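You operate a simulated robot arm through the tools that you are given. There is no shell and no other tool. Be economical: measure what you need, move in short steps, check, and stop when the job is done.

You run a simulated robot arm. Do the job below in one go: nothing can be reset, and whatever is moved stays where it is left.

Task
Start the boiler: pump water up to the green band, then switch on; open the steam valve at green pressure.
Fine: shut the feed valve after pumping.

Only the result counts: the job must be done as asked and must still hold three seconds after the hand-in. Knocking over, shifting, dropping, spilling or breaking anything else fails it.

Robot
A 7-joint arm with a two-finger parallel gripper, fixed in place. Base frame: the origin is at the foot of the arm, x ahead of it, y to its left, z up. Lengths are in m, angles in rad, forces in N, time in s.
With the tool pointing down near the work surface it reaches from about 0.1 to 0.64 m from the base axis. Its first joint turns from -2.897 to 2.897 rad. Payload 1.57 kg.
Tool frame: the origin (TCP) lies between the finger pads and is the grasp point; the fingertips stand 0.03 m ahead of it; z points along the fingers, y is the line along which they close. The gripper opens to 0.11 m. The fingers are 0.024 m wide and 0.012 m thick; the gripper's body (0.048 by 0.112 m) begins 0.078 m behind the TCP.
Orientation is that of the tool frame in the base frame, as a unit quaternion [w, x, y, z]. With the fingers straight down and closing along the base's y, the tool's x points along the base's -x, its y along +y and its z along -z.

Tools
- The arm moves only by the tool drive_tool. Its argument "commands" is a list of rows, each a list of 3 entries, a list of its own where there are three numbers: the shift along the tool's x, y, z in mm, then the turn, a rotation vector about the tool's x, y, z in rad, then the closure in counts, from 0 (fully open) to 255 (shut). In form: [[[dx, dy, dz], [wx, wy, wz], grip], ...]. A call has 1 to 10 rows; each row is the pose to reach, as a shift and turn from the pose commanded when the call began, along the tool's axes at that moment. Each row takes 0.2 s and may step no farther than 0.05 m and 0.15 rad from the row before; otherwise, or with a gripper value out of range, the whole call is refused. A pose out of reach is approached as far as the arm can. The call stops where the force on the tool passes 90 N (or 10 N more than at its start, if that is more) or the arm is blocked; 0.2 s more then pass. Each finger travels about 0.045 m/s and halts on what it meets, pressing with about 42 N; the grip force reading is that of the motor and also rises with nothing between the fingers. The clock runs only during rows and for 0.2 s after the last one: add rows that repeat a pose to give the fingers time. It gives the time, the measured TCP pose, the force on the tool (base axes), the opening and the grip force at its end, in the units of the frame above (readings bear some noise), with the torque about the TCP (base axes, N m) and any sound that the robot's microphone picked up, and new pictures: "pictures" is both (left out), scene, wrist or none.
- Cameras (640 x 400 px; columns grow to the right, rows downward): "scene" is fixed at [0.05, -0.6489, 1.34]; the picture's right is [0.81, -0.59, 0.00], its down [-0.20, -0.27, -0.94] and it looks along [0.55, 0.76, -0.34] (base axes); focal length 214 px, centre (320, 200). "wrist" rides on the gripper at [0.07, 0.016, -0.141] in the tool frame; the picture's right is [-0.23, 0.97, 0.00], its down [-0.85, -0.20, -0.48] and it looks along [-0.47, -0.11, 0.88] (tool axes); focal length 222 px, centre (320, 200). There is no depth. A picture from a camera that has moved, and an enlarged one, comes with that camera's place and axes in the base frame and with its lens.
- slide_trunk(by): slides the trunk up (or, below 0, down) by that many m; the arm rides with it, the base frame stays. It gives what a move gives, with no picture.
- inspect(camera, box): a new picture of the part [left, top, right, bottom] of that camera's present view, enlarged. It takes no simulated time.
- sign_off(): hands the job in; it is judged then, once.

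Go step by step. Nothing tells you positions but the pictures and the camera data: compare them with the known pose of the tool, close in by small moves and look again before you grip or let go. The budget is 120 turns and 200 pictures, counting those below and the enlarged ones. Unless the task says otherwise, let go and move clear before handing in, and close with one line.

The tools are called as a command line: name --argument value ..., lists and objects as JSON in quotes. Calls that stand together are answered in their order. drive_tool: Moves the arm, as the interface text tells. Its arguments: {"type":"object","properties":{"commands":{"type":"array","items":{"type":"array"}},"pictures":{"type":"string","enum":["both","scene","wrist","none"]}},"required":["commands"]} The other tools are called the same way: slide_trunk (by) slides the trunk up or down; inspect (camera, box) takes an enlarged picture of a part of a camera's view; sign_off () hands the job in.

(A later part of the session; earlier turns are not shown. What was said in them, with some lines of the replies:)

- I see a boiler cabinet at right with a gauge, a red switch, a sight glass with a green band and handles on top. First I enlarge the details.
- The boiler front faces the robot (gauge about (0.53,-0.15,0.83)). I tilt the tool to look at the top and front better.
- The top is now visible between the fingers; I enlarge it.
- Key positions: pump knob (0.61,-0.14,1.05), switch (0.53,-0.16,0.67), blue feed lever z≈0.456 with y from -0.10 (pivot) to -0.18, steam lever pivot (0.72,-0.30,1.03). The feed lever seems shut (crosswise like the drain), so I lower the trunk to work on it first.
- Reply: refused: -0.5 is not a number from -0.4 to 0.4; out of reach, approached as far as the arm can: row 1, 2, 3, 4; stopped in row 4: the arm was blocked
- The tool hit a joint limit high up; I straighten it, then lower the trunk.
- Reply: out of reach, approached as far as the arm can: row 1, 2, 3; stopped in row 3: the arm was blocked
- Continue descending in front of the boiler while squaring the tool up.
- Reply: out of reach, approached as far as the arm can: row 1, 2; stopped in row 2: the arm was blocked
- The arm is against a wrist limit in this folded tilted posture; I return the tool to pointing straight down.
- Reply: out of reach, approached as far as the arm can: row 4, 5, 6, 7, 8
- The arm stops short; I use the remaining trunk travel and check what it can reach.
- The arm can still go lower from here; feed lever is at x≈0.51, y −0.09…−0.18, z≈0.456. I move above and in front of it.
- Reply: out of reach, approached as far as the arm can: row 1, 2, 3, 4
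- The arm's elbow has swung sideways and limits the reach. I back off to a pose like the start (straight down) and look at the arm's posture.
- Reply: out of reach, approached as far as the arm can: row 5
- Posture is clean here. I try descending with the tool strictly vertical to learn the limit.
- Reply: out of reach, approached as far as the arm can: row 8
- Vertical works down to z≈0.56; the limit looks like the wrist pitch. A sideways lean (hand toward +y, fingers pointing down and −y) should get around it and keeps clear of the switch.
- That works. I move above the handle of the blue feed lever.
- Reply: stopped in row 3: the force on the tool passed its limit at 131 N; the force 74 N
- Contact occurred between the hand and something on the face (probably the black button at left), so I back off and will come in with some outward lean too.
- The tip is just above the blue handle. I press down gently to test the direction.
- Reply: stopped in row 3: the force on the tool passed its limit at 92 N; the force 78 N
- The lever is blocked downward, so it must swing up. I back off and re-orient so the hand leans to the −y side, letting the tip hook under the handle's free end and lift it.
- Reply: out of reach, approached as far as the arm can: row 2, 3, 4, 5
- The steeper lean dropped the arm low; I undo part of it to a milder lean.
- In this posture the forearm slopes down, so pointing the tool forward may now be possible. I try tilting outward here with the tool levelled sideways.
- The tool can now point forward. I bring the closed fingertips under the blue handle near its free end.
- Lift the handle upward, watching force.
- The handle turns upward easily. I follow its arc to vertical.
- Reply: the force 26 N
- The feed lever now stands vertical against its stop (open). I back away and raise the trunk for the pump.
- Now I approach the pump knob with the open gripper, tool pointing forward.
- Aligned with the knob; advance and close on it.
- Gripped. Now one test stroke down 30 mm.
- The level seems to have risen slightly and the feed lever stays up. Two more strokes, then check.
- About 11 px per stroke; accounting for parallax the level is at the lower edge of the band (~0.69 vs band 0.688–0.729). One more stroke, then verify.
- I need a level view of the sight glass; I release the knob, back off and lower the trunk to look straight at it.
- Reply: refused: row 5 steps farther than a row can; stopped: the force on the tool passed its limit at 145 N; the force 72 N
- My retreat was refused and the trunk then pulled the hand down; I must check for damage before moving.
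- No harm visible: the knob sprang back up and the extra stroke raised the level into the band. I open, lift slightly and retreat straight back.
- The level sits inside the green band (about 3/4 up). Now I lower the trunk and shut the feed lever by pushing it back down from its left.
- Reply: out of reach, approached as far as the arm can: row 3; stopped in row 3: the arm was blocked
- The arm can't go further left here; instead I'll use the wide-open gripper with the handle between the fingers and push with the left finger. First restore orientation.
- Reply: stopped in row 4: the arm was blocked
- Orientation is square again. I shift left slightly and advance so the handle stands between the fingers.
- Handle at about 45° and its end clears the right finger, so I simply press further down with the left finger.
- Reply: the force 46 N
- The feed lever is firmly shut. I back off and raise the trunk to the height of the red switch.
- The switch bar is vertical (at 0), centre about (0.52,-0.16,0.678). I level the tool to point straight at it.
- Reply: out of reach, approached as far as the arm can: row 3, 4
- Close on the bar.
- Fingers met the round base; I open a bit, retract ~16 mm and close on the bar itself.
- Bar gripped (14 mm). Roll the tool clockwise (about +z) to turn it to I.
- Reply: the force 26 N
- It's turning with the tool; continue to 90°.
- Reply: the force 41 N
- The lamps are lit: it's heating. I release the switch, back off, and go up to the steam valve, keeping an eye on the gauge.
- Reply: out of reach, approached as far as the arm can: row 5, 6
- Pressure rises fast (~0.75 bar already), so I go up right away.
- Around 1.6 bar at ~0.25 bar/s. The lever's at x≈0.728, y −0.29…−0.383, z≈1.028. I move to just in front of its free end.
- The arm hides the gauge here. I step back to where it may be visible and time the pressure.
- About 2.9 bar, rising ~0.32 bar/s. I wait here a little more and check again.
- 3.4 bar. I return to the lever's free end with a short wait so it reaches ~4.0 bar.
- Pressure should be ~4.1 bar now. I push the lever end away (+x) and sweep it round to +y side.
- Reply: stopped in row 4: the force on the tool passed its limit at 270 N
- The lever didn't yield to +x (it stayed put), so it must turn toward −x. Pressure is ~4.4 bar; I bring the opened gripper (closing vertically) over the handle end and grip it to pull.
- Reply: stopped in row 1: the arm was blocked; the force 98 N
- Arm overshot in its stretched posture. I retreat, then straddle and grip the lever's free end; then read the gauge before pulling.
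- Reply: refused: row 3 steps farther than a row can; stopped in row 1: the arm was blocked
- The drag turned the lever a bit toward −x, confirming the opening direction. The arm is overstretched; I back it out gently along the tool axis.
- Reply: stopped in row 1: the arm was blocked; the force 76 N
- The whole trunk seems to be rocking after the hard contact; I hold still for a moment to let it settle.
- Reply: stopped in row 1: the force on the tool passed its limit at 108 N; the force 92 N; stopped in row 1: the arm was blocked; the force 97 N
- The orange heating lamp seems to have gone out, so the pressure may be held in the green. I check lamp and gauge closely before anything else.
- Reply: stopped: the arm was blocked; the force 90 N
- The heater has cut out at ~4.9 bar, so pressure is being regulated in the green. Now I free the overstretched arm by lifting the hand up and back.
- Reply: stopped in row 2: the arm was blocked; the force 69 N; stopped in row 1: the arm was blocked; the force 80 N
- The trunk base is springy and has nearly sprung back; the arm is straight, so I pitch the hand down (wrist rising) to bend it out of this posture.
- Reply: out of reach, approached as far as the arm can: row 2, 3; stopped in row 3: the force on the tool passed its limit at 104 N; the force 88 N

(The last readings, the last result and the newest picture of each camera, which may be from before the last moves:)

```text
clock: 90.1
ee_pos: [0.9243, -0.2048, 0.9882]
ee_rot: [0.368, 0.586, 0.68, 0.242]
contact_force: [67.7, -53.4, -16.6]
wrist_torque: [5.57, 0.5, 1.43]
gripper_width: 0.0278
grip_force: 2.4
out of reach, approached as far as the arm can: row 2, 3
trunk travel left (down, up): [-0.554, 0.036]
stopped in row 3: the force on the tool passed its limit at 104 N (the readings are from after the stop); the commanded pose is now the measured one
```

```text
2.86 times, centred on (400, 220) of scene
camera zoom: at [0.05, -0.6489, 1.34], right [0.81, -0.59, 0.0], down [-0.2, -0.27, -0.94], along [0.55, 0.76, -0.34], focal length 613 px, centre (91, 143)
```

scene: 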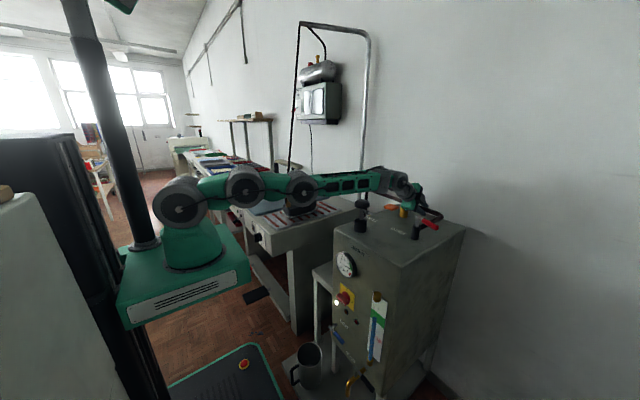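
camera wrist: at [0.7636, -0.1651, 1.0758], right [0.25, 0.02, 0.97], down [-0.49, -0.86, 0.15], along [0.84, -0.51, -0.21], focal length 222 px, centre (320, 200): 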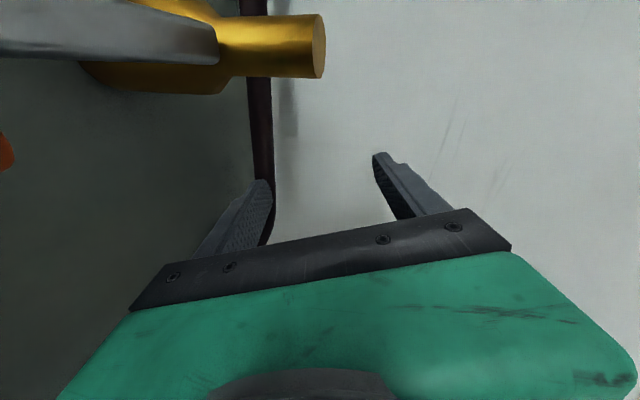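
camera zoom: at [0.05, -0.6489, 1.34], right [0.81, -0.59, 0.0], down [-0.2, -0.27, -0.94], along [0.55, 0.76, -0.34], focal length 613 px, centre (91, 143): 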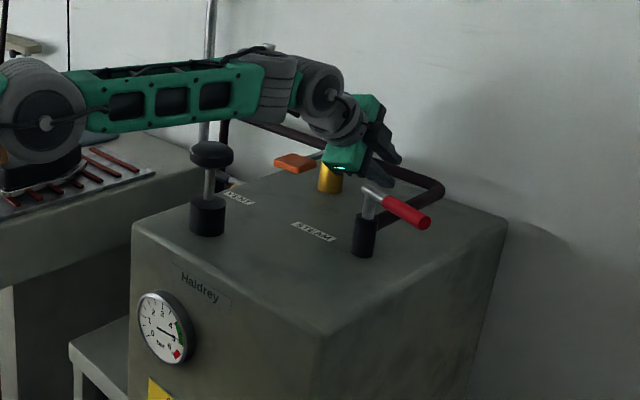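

The arm is free of the knob and bending again. I withdraw along the tool axis (back and up).

drive_tool --commands '[[[0, 0, 0], [0, 0, 0], 150], [[0, 0, -10], [0, 0, 0], 150], [[0, 0, -30], [0, 0, 0], 150], [[0, 0, -60], [0, 0, 0], 150], [[0, 0, -95], [0, 0, 0], 150], [[0, 0, -130], [0, 0, 0], 150]]' --pictures "both"

inspect --camera "scene" --box '[320, 150, 480, 290]'

```text
clock: 90.8
ee_pos: [0.9257, -0.2055, 0.9902]
ee_rot: [0.366, 0.586, 0.683, 0.238]
contact_force: [29.0, -49.3, -10.6]
wrist_torque: [3.14, -1.17, 3.13]
gripper_width: 0.029
grip_force: 0.0
trunk travel left (down, up): [-0.554, 0.036]
stopped in row 3: the force on the tool passed its limit at 102 N (the readings are from after the stop); the commanded pose is now the measured one
camera wrist: at [0.8215, -0.1177, 1.0751], right [0.62, -0.03, 0.78], down [-0.46, -0.82, 0.33], along [0.64, -0.57, -0.52], focal length 222 px, centre (320, 200)
```

scene: 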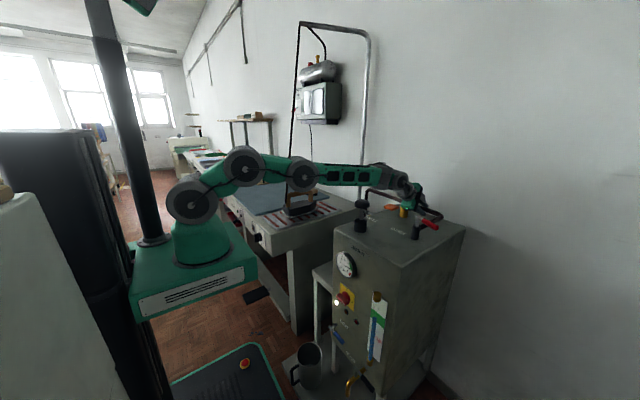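
wrist: 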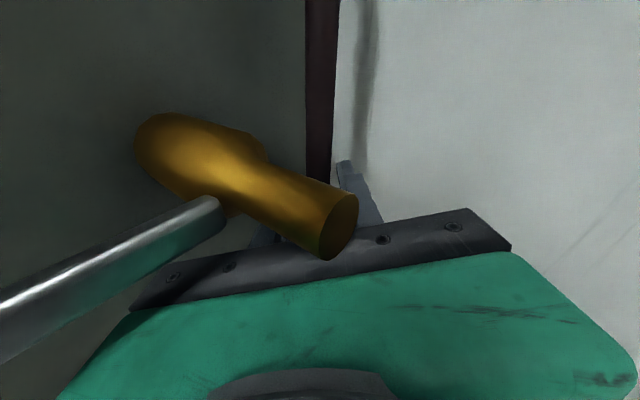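

```text
2.86 times, centred on (400, 220) of scene
camera zoom: at [0.05, -0.6489, 1.34], right [0.81, -0.59, 0.0], down [-0.2, -0.27, -0.94], along [0.55, 0.76, -0.34], focal length 613 px, centre (91, 143)
```

zoom: 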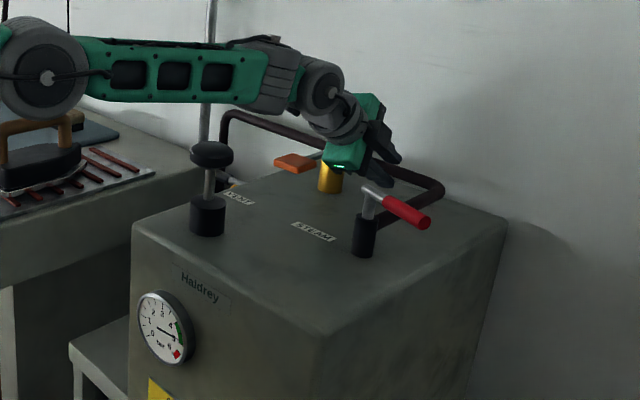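

The fingers are straddling the back pipe and the hand touches the brass valve; I ease off −y slightly and withdraw slowly strictly along the tool axis.

drive_tool --commands '[[[-6, 0, 0], [0, 0, 0], 120], [[-12, 0, -2], [0, 0, 0], 120], [[-14, 0, -8], [0, 0, 0], 120], [[-14, 0, -16], [0, 0, 0], 120], [[-14, 0, -26], [0, 0, 0], 120], [[-14, 0, -38], [0, 0, 0], 120], [[-14, 0, -52], [0, 0, 0], 120], [[-14, 0, -68], [0, 0, 0], 120]]' --pictures "both"

```text
clock: 91.1
ee_pos: [0.8738, -0.1813, 1.045]
ee_rot: [0.388, 0.567, 0.68, 0.257]
contact_force: [-0.1, 0.7, 5.4]
wrist_torque: [0.03, 0.47, -0.06]
gripper_width: 0.057
grip_force: 0.0
trunk travel left (down, up): [-0.554, 0.036]
stopped in row 1: the arm was blocked; the commanded pose is now the measured one
camera wrist: at [0.7633, -0.0965, 1.1213], right [0.57, 0.0, 0.82], down [-0.46, -0.83, 0.31], along [0.68, -0.56, -0.47], focal length 222 px, centre (320, 200)
```

scene: 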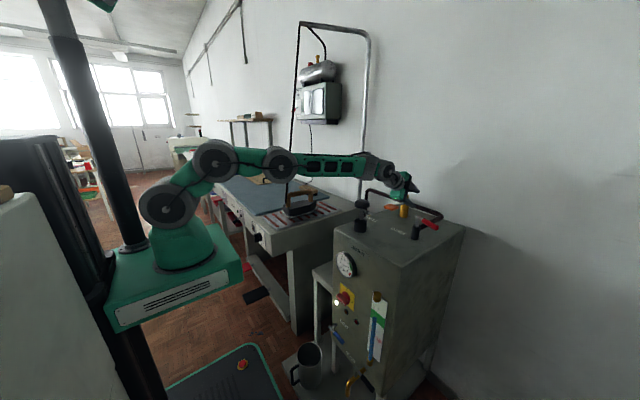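
wrist: 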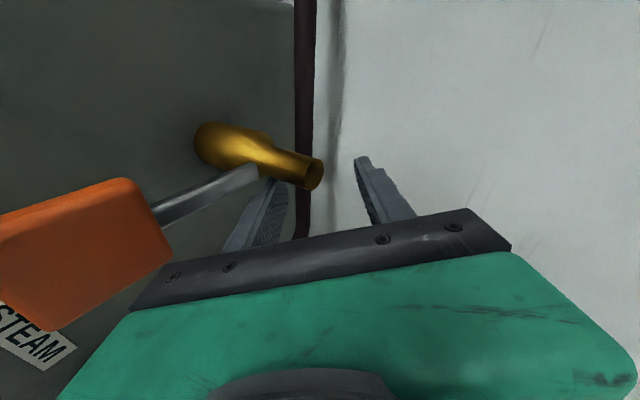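

Free now. I lift clear over the vent valve and back away.

drive_tool --commands '[[[-10, 15, -11], [0, 0, 0], 120], [[-19, 29, -22], [0, 0, 0], 120], [[-28, 38, -41], [0, 0, 0], 120], [[-37, 47, -60], [0, 0, 0], 120], [[-48, 41, -81], [0, 0, 0], 120], [[-59, 36, -102], [0, 0, 0], 120], [[-70, 26, -121], [0, 0, 0], 120], [[-79, 16, -139], [0, 0, 0], 120], [[-79, 16, -139], [0, 0, 0], 120]]' --pictures "both"

inspect --camera "scene" --box '[320, 170, 480, 320]'

```text
clock: 93.1
ee_pos: [0.795, -0.2492, 1.1324]
ee_rot: [0.379, 0.574, 0.682, 0.249]
contact_force: [0.9, -0.1, -0.4]
wrist_torque: [0.01, 0.0, 0.02]
gripper_width: 0.0583
grip_force: 0.1
trunk travel left (down, up): [-0.554, 0.036]
camera wrist: at [0.6871, -0.164, 1.2125], right [0.59, -0.01, 0.81], down [-0.46, -0.83, 0.32], along [0.66, -0.56, -0.49], focal length 222 px, centre (320, 200)
```

scene: 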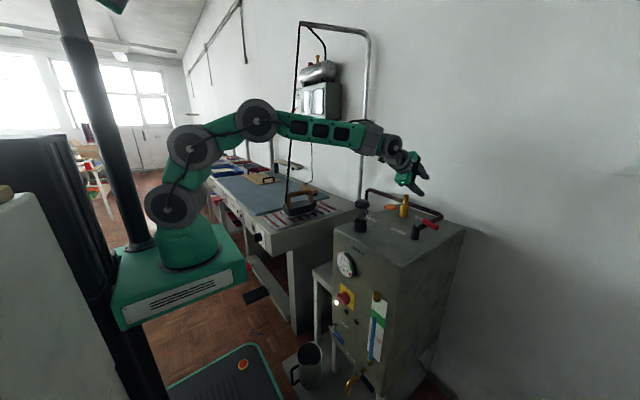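
wrist: 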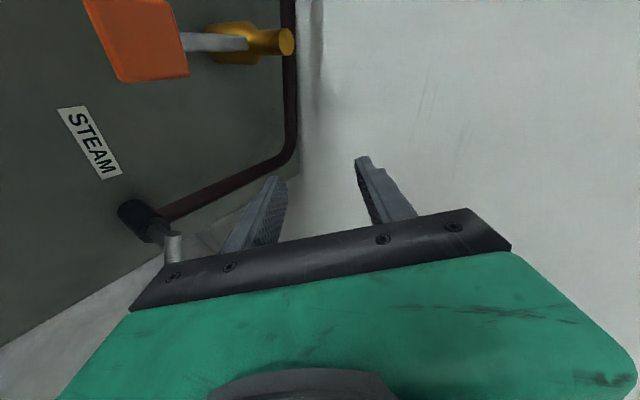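

```text
2.67 times, centred on (400, 245) of scene
camera zoom: at [0.05, -0.6489, 1.34], right [0.81, -0.59, 0.0], down [-0.2, -0.27, -0.94], along [0.55, 0.76, -0.34], focal length 572 px, centre (107, 80)
```

zoom: 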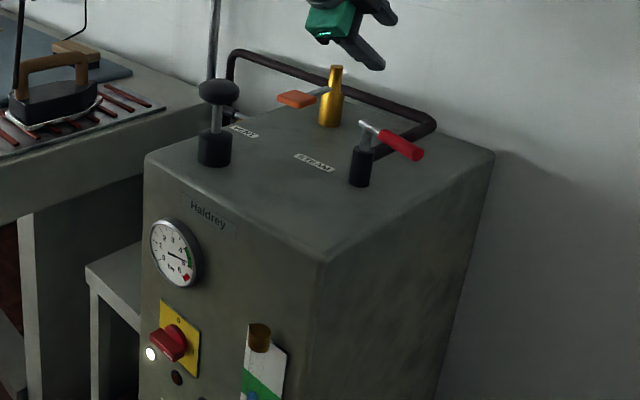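

Recovered with everything intact; the pressure is steady in the green and the steam lever is turned ~20° toward −x. I go round to the front of it with the fingers ready to straddle the handle.

drive_tool --commands '[[[-13, -22, -25], [0, 0, 0], 75], [[-26, -45, -50], [0, 0, 0], 75], [[-38, -67, -74], [0, 0, 0], 75], [[-51, -90, -99], [0, 0, 0], 75], [[-65, -120, -87], [0, 0, 0], 75], [[-79, -157, -72], [0, 0, 0], 75], [[-79, -157, -72], [0, 0, 0], 75]]' --pictures "both"

inspect --camera "scene" --box '[320, 160, 480, 310]'

```text
clock: 94.7
ee_pos: [0.6489, -0.3554, 1.0736]
ee_rot: [0.379, 0.574, 0.682, 0.249]
contact_force: [0.4, -0.3, 0.1]
wrist_torque: [0.03, -0.02, -0.01]
gripper_width: 0.0776
grip_force: 0.0
trunk travel left (down, up): [-0.554, 0.036]
camera wrist: at [0.5421, -0.2706, 1.1534], right [0.59, -0.01, 0.81], down [-0.46, -0.83, 0.32], along [0.66, -0.56, -0.49], focal length 222 px, centre (320, 200)
```

scene: 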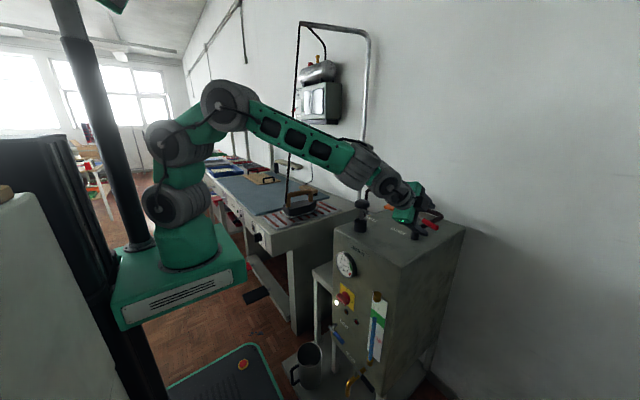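
wrist: 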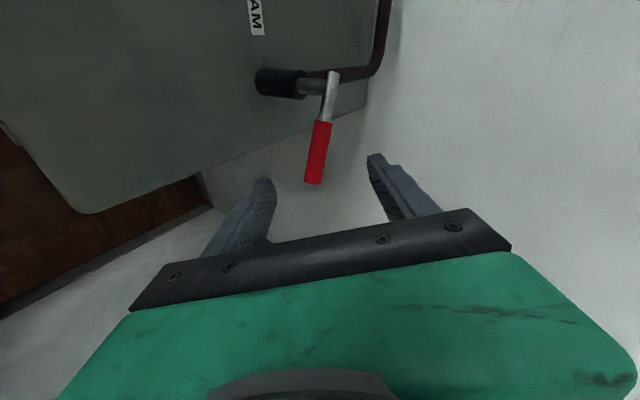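

```text
2.67 times, centred on (400, 235) of scene
camera zoom: at [0.05, -0.6489, 1.34], right [0.81, -0.59, 0.0], down [-0.2, -0.27, -0.94], along [0.55, 0.76, -0.34], focal length 572 px, centre (107, 107)
```

zoom: 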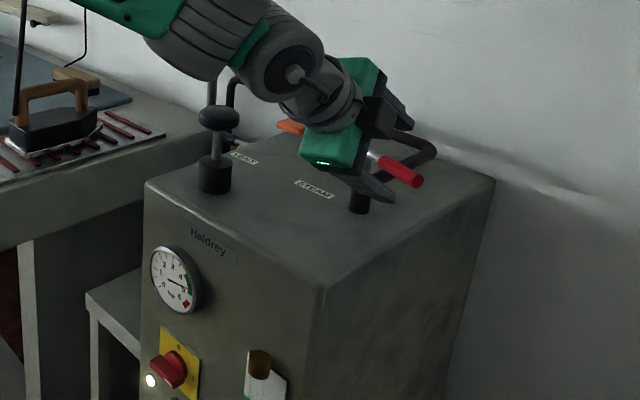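

Gauge steady in green and the handle is centred between the fingers. I advance along the tool axis and close on it.

drive_tool --commands '[[[0, 0, 20], [0, 0, 0], 75], [[0, 0, 42], [0, 0, 0], 75], [[0, 0, 60], [0, 0, 0], 75], [[0, 0, 60], [0, 0, 0], 255], [[0, 0, 60], [0, 0, 0], 255], [[0, 0, 60], [0, 0, 0], 255], [[0, 0, 60], [0, 0, 0], 255]]' --pictures "wrist"

inspect --camera "scene" --box '[320, 160, 480, 310]'

```text
clock: 96.3
ee_pos: [0.6955, -0.3635, 1.0338]
ee_rot: [0.378, 0.576, 0.681, 0.249]
contact_force: [-0.9, -1.5, -4.2]
wrist_torque: [0.75, -0.33, 0.04]
gripper_width: 0.0293
grip_force: 23.0
trunk travel left (down, up): [-0.554, 0.036]
camera wrist: at [0.5885, -0.2777, 1.1148], right [0.59, -0.01, 0.81], down [-0.46, -0.83, 0.32], along [0.66, -0.56, -0.5], focal length 222 px, centre (320, 200)
```

wrist: 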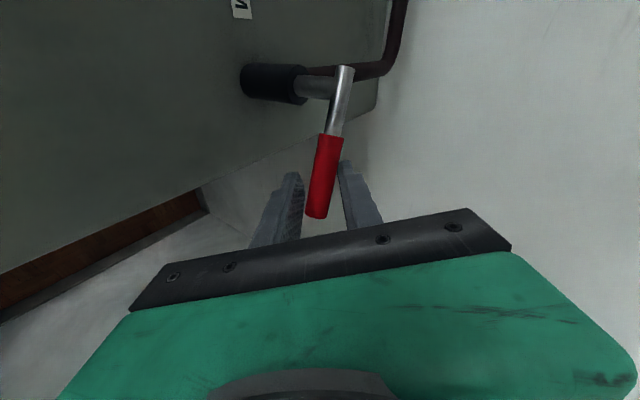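

```text
2.67 times, centred on (400, 235) of scene
camera zoom: at [0.05, -0.6489, 1.34], right [0.81, -0.59, 0.0], down [-0.2, -0.27, -0.94], along [0.55, 0.76, -0.34], focal length 572 px, centre (107, 107)
```

zoom: 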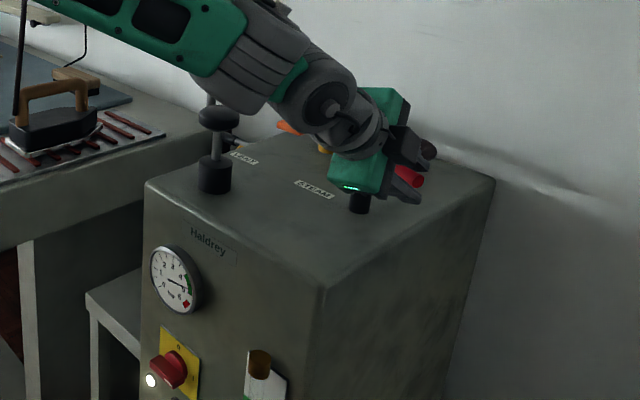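

Gripped. Gauge is in green; I swing the lever round its pivot toward −x, turning the hand with it.

drive_tool --commands '[[[4.6, -4.6, -7.9], [0.032, -0.1085, 0.0825], 255], [[11.2, -8.4, -15.5], [0.065, -0.217, 0.165], 255], [[18.9, -11.4, -22.3], [0.097, -0.3255, 0.247], 255], [[27.4, -13.5, -28.4], [0.129, -0.434, 0.33], 255], [[36.7, -14.6, -33.7], [0.162, -0.5425, 0.412], 255], [[46.7, -14.9, -37.8], [0.194, -0.651, 0.495], 255]]' --pictures "both"

inspect --camera "scene" --box '[320, 160, 480, 310]'

```text
clock: 97.7
ee_pos: [0.6542, -0.319, 1.0362]
ee_rot: [0.448, 0.804, 0.385, 0.072]
contact_force: [9.0, -24.3, 2.0]
wrist_torque: [0.11, -0.45, -1.83]
gripper_width: 0.0297
grip_force: 39.7
trunk travel left (down, up): [-0.554, 0.036]
camera wrist: at [0.6461, -0.1816, 1.1159], right [0.38, -0.45, 0.81], down [-0.92, -0.21, 0.32], along [0.02, -0.87, -0.49], focal length 222 px, centre (320, 200)
```

scene: 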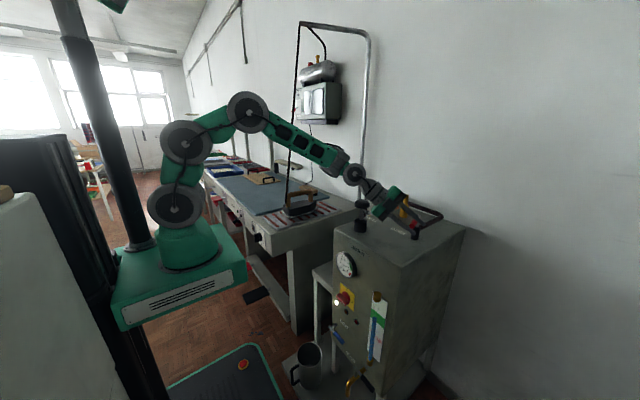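
wrist: 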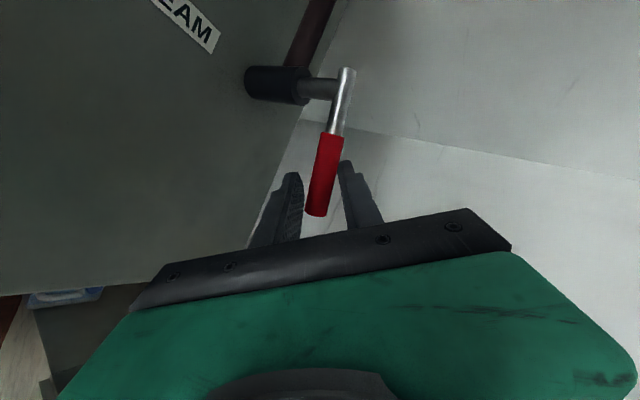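

```text
2.67 times, centred on (400, 235) of scene
camera zoom: at [0.05, -0.6489, 1.34], right [0.81, -0.59, 0.0], down [-0.2, -0.27, -0.94], along [0.55, 0.76, -0.34], focal length 572 px, centre (107, 107)
```

zoom: 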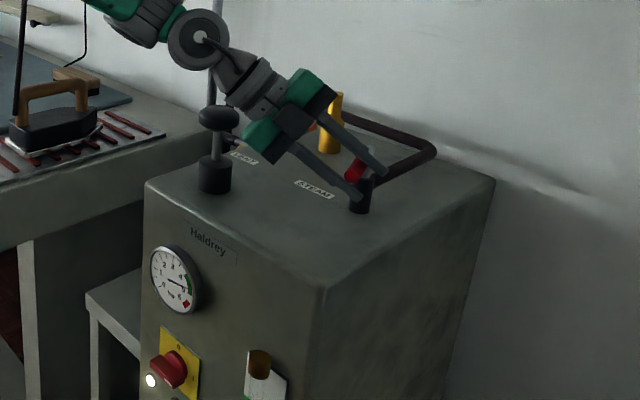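

It follows nicely (about 70° now), still in green. Continue to the end stop.

drive_tool --commands '[[[4.1, -4.4, -7.4], [0.0275, -0.093, 0.0707], 255], [[9.5, -7.7, -13.8], [0.055, -0.186, 0.141], 255], [[15, -10.1, -19.1], [0.0756, -0.256, 0.194], 255]]' --pictures "both"

inspect --camera "scene" --box '[320, 160, 480, 310]'

```text
clock: 98.5
ee_pos: [0.6455, -0.3, 1.0361]
ee_rot: [0.452, 0.857, 0.246, -0.003]
contact_force: [-4.9, -57.9, 8.6]
wrist_torque: [1.42, -1.47, 3.5]
gripper_width: 0.0272
grip_force: 37.5
trunk travel left (down, up): [-0.554, 0.036]
camera wrist: at [0.6838, -0.1674, 1.1162], right [0.21, -0.55, 0.81], down [-0.94, 0.11, 0.32], along [-0.27, -0.83, -0.49], focal length 222 px, centre (320, 200)
```

scene: 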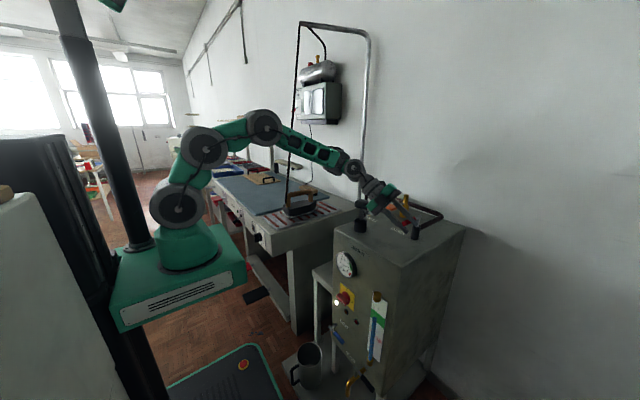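
wrist: 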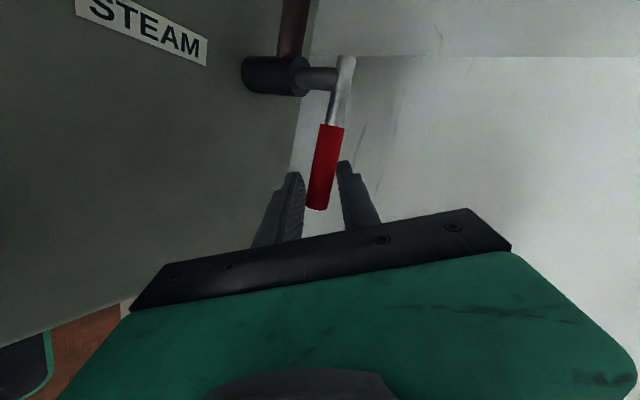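

```text
2.67 times, centred on (400, 235) of scene
camera zoom: at [0.05, -0.6489, 1.34], right [0.81, -0.59, 0.0], down [-0.2, -0.27, -0.94], along [0.55, 0.76, -0.34], focal length 572 px, centre (107, 107)
```

zoom: 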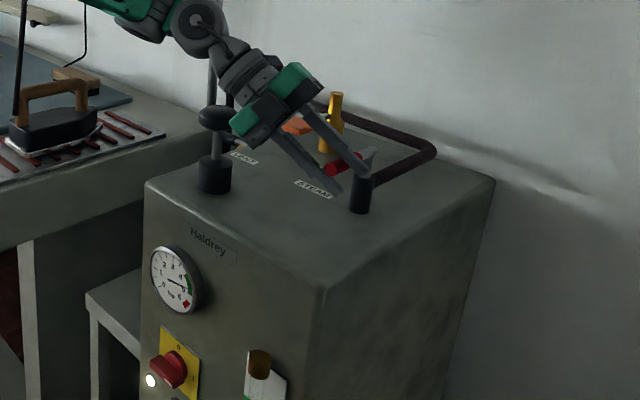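

The lever has reached its stop (90°). I open the fingers and withdraw up and back along the tool axis.

drive_tool --commands '[[[0, 0, 0], [0, 0, 0], 110], [[0, 0, 0], [0, 0, 0], 110], [[0, 0, 0], [0, 0, 0], 110], [[0, 0, -25], [0, 0, 0], 110], [[0, 0, -55], [0, 0, 0], 110], [[0, 0, -85], [0, 0, 0], 110], [[0, 0, -105], [0, 0, 0], 110], [[0, 0, -105], [0, 0, 0], 110]]' --pictures "both"

inspect --camera "scene" --box '[320, 160, 480, 310]'

inspect --camera "scene" --box '[325, 240, 405, 380]'

```text
clock: 99.5
ee_pos: [0.6467, -0.2992, 1.0356]
ee_rot: [0.449, 0.858, 0.249, -0.009]
contact_force: [15.4, -66.5, -19.6]
wrist_torque: [-0.94, -0.22, -0.15]
gripper_width: 0.0626
grip_force: 0.1
trunk travel left (down, up): [-0.554, 0.036]
stopped in row 4: the force on the tool passed its limit at 93 N (the readings are from after the stop); the commanded pose is now the measured one
camera wrist: at [0.6847, -0.1673, 1.1162], right [0.22, -0.56, 0.8], down [-0.94, 0.11, 0.33], along [-0.27, -0.82, -0.5], focal length 222 px, centre (320, 200)
```

scene: 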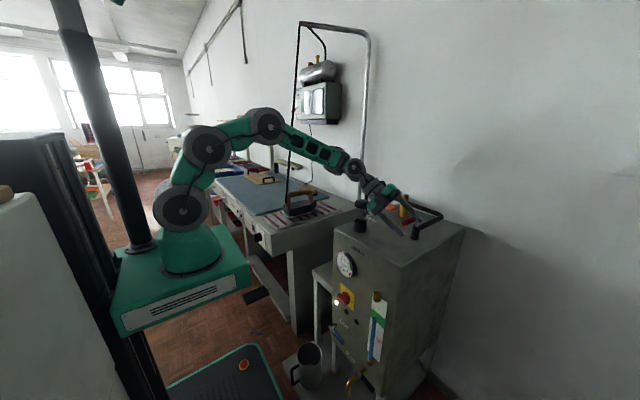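
wrist: 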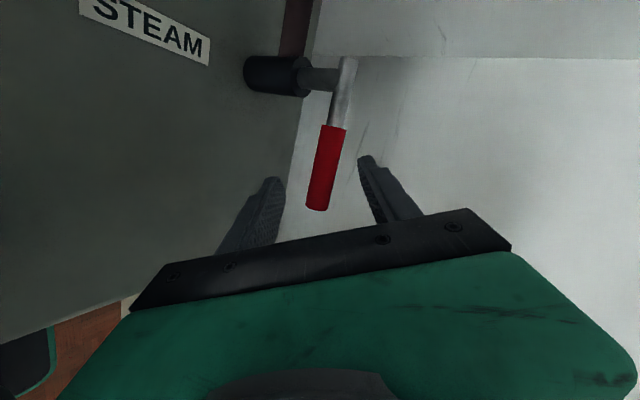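

```text
2.67 times, centred on (400, 235) of scene
camera zoom: at [0.05, -0.6489, 1.34], right [0.81, -0.59, 0.0], down [-0.2, -0.27, -0.94], along [0.55, 0.76, -0.34], focal length 572 px, centre (107, 107)
```

zoom: 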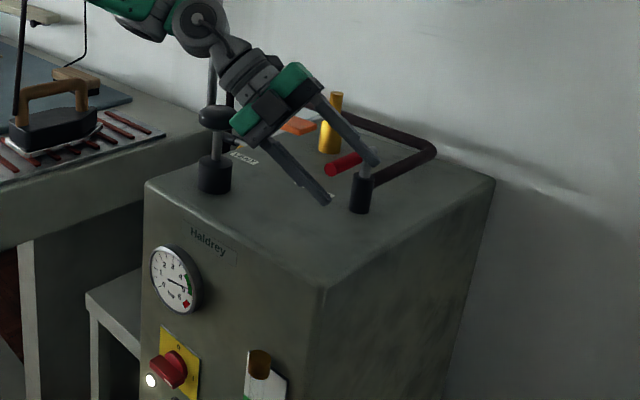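

```text
2.86 times, centred on (365, 310) of scene
camera zoom: at [0.05, -0.6489, 1.34], right [0.81, -0.59, 0.0], down [-0.2, -0.27, -0.94], along [0.55, 0.76, -0.34], focal length 613 px, centre (191, -114)
```

zoom: 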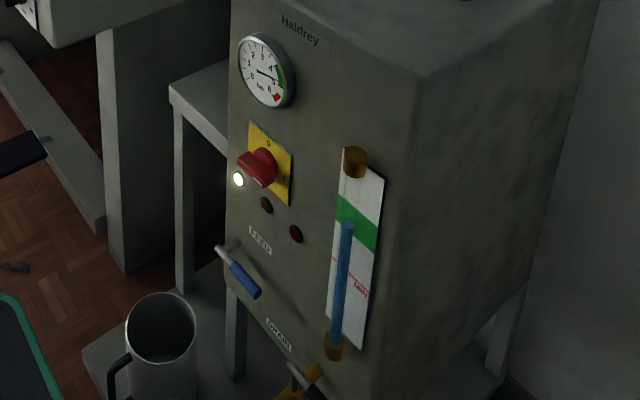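

Lever points straight at −x (fully open). The hand is bearing on the pump knob behind it, so I ease −y, slide off the handle's end toward −x, and lift.

drive_tool --commands '[[[-4, 4.7, 8], [0, 0, 0], 70], [[-4, 4.7, 8], [0, 0, 0], 70], [[-22, -4, 3.6], [0, 0, 0], 70], [[-45, -11, -4.6], [0, 0, 0], 70], [[-71, -6.6, -21.7], [0, 0, 0], 70], [[-90, 19.7, -47.6], [0, 0, 0], 70], [[-108, 46, -73.5], [0, 0, 0], 70], [[-108, 46, -73.5], [0, 0, 0], 70]]' --pictures "both"

inspect --camera "scene" --box '[320, 160, 480, 310]'

```text
clock: 101.3
ee_pos: [0.5586, -0.2862, 1.1455]
ee_rot: [0.454, 0.854, 0.252, -0.005]
contact_force: [-0.9, 0.1, -0.4]
wrist_torque: [0.02, -0.01, 0.04]
gripper_width: 0.0797
grip_force: 0.0
trunk travel left (down, up): [-0.554, 0.036]
camera wrist: at [0.5955, -0.1528, 1.2255], right [0.22, -0.55, 0.81], down [-0.94, 0.1, 0.33], along [-0.26, -0.83, -0.49], focal length 222 px, centre (320, 200)
```

scene: 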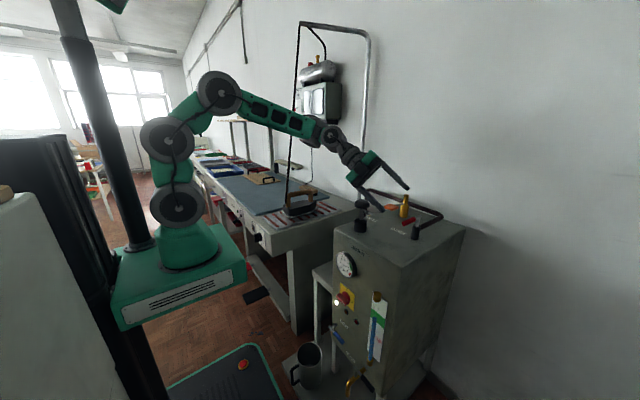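
wrist: 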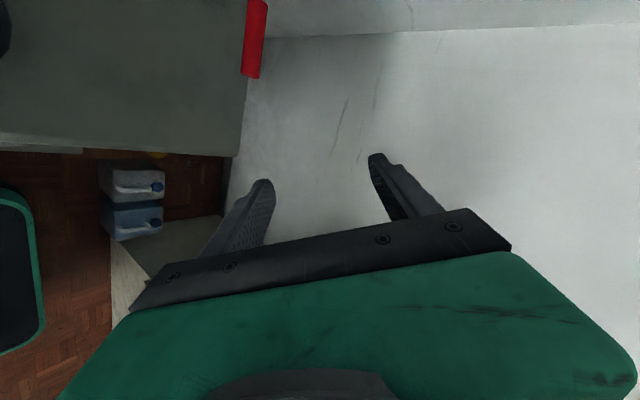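

```text
2.67 times, centred on (400, 235) of scene
camera zoom: at [0.05, -0.6489, 1.34], right [0.81, -0.59, 0.0], down [-0.2, -0.27, -0.94], along [0.55, 0.76, -0.34], focal length 572 px, centre (107, 107)
```

zoom: 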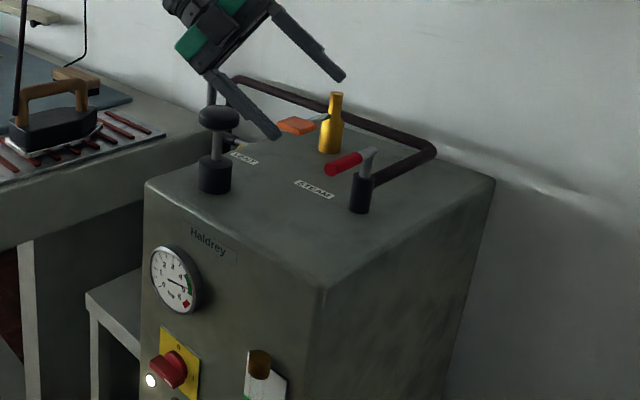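

The hand is clear. Final checks of gauge, level, switch and levers.

inspect --camera "scene" --box '[325, 240, 375, 290]'

inspect --camera "scene" --box '[320, 280, 400, 390]'

inspect --camera "scene" --box '[345, 185, 445, 250]'

```text
8.00 times, centred on (350, 265) of scene
camera zoom: at [0.05, -0.6489, 1.34], right [0.81, -0.59, 0.0], down [-0.2, -0.27, -0.94], along [0.55, 0.76, -0.34], focal length 1716 px, centre (80, -320)
```

zoom: 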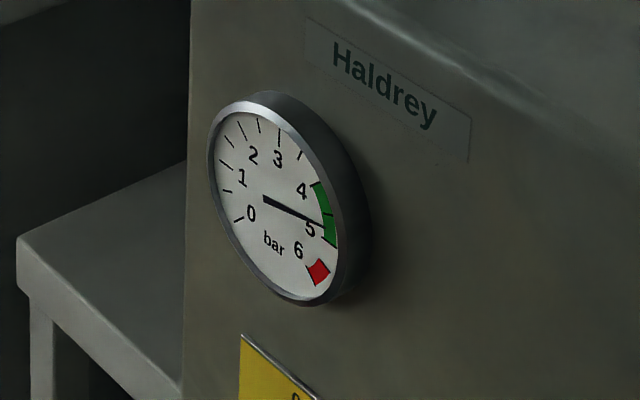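

```text
3.64 times, centred on (360, 335) of scene
camera zoom: at [0.05, -0.6489, 1.34], right [0.81, -0.59, 0.0], down [-0.2, -0.27, -0.94], along [0.55, 0.76, -0.34], focal length 780 px, centre (174, -291)
```

zoom: 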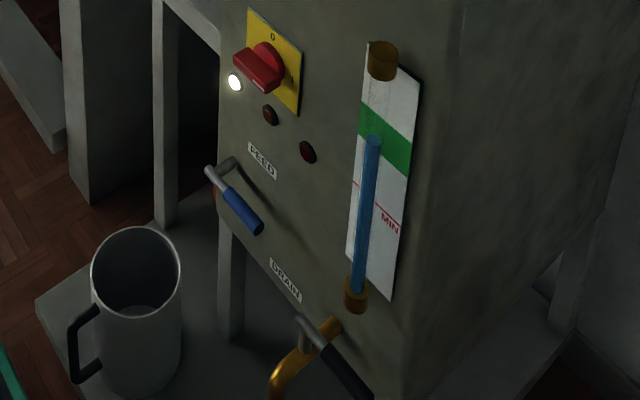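

```text
6.15 times, centred on (395, 218) of scene
camera zoom: at [0.05, -0.6489, 1.34], right [0.81, -0.59, 0.0], down [-0.2, -0.27, -0.94], along [0.55, 0.76, -0.34], focal length 1320 px, centre (-142, 92)
```

zoom: 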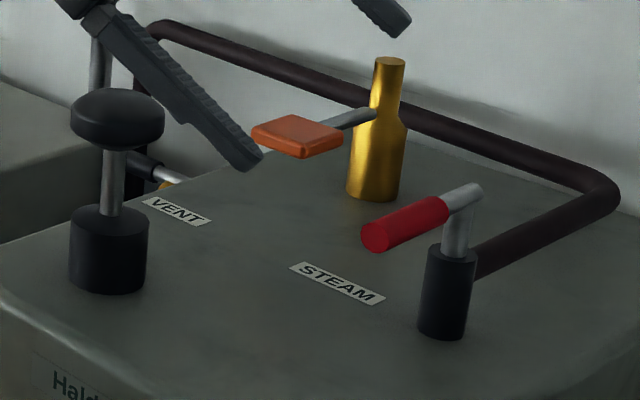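

Everything checks out: the level is in the green band, the feed is shut, the switch is on, pressure is about 4.8 bar (green), the steam valve is open and the hand is clear. I hand in.

sign_off

```text
The job is handed in.
```

The boiler is running: water is in the green band, the feed valve is shut, it is switched on, and the steam valve was opened at green pressure (about 4.8 bar). Along the way the arm bumped the boiler front, the pump knob, the steam lever and the back pipe, some of it hard, but the last pictures show nothing out of place.
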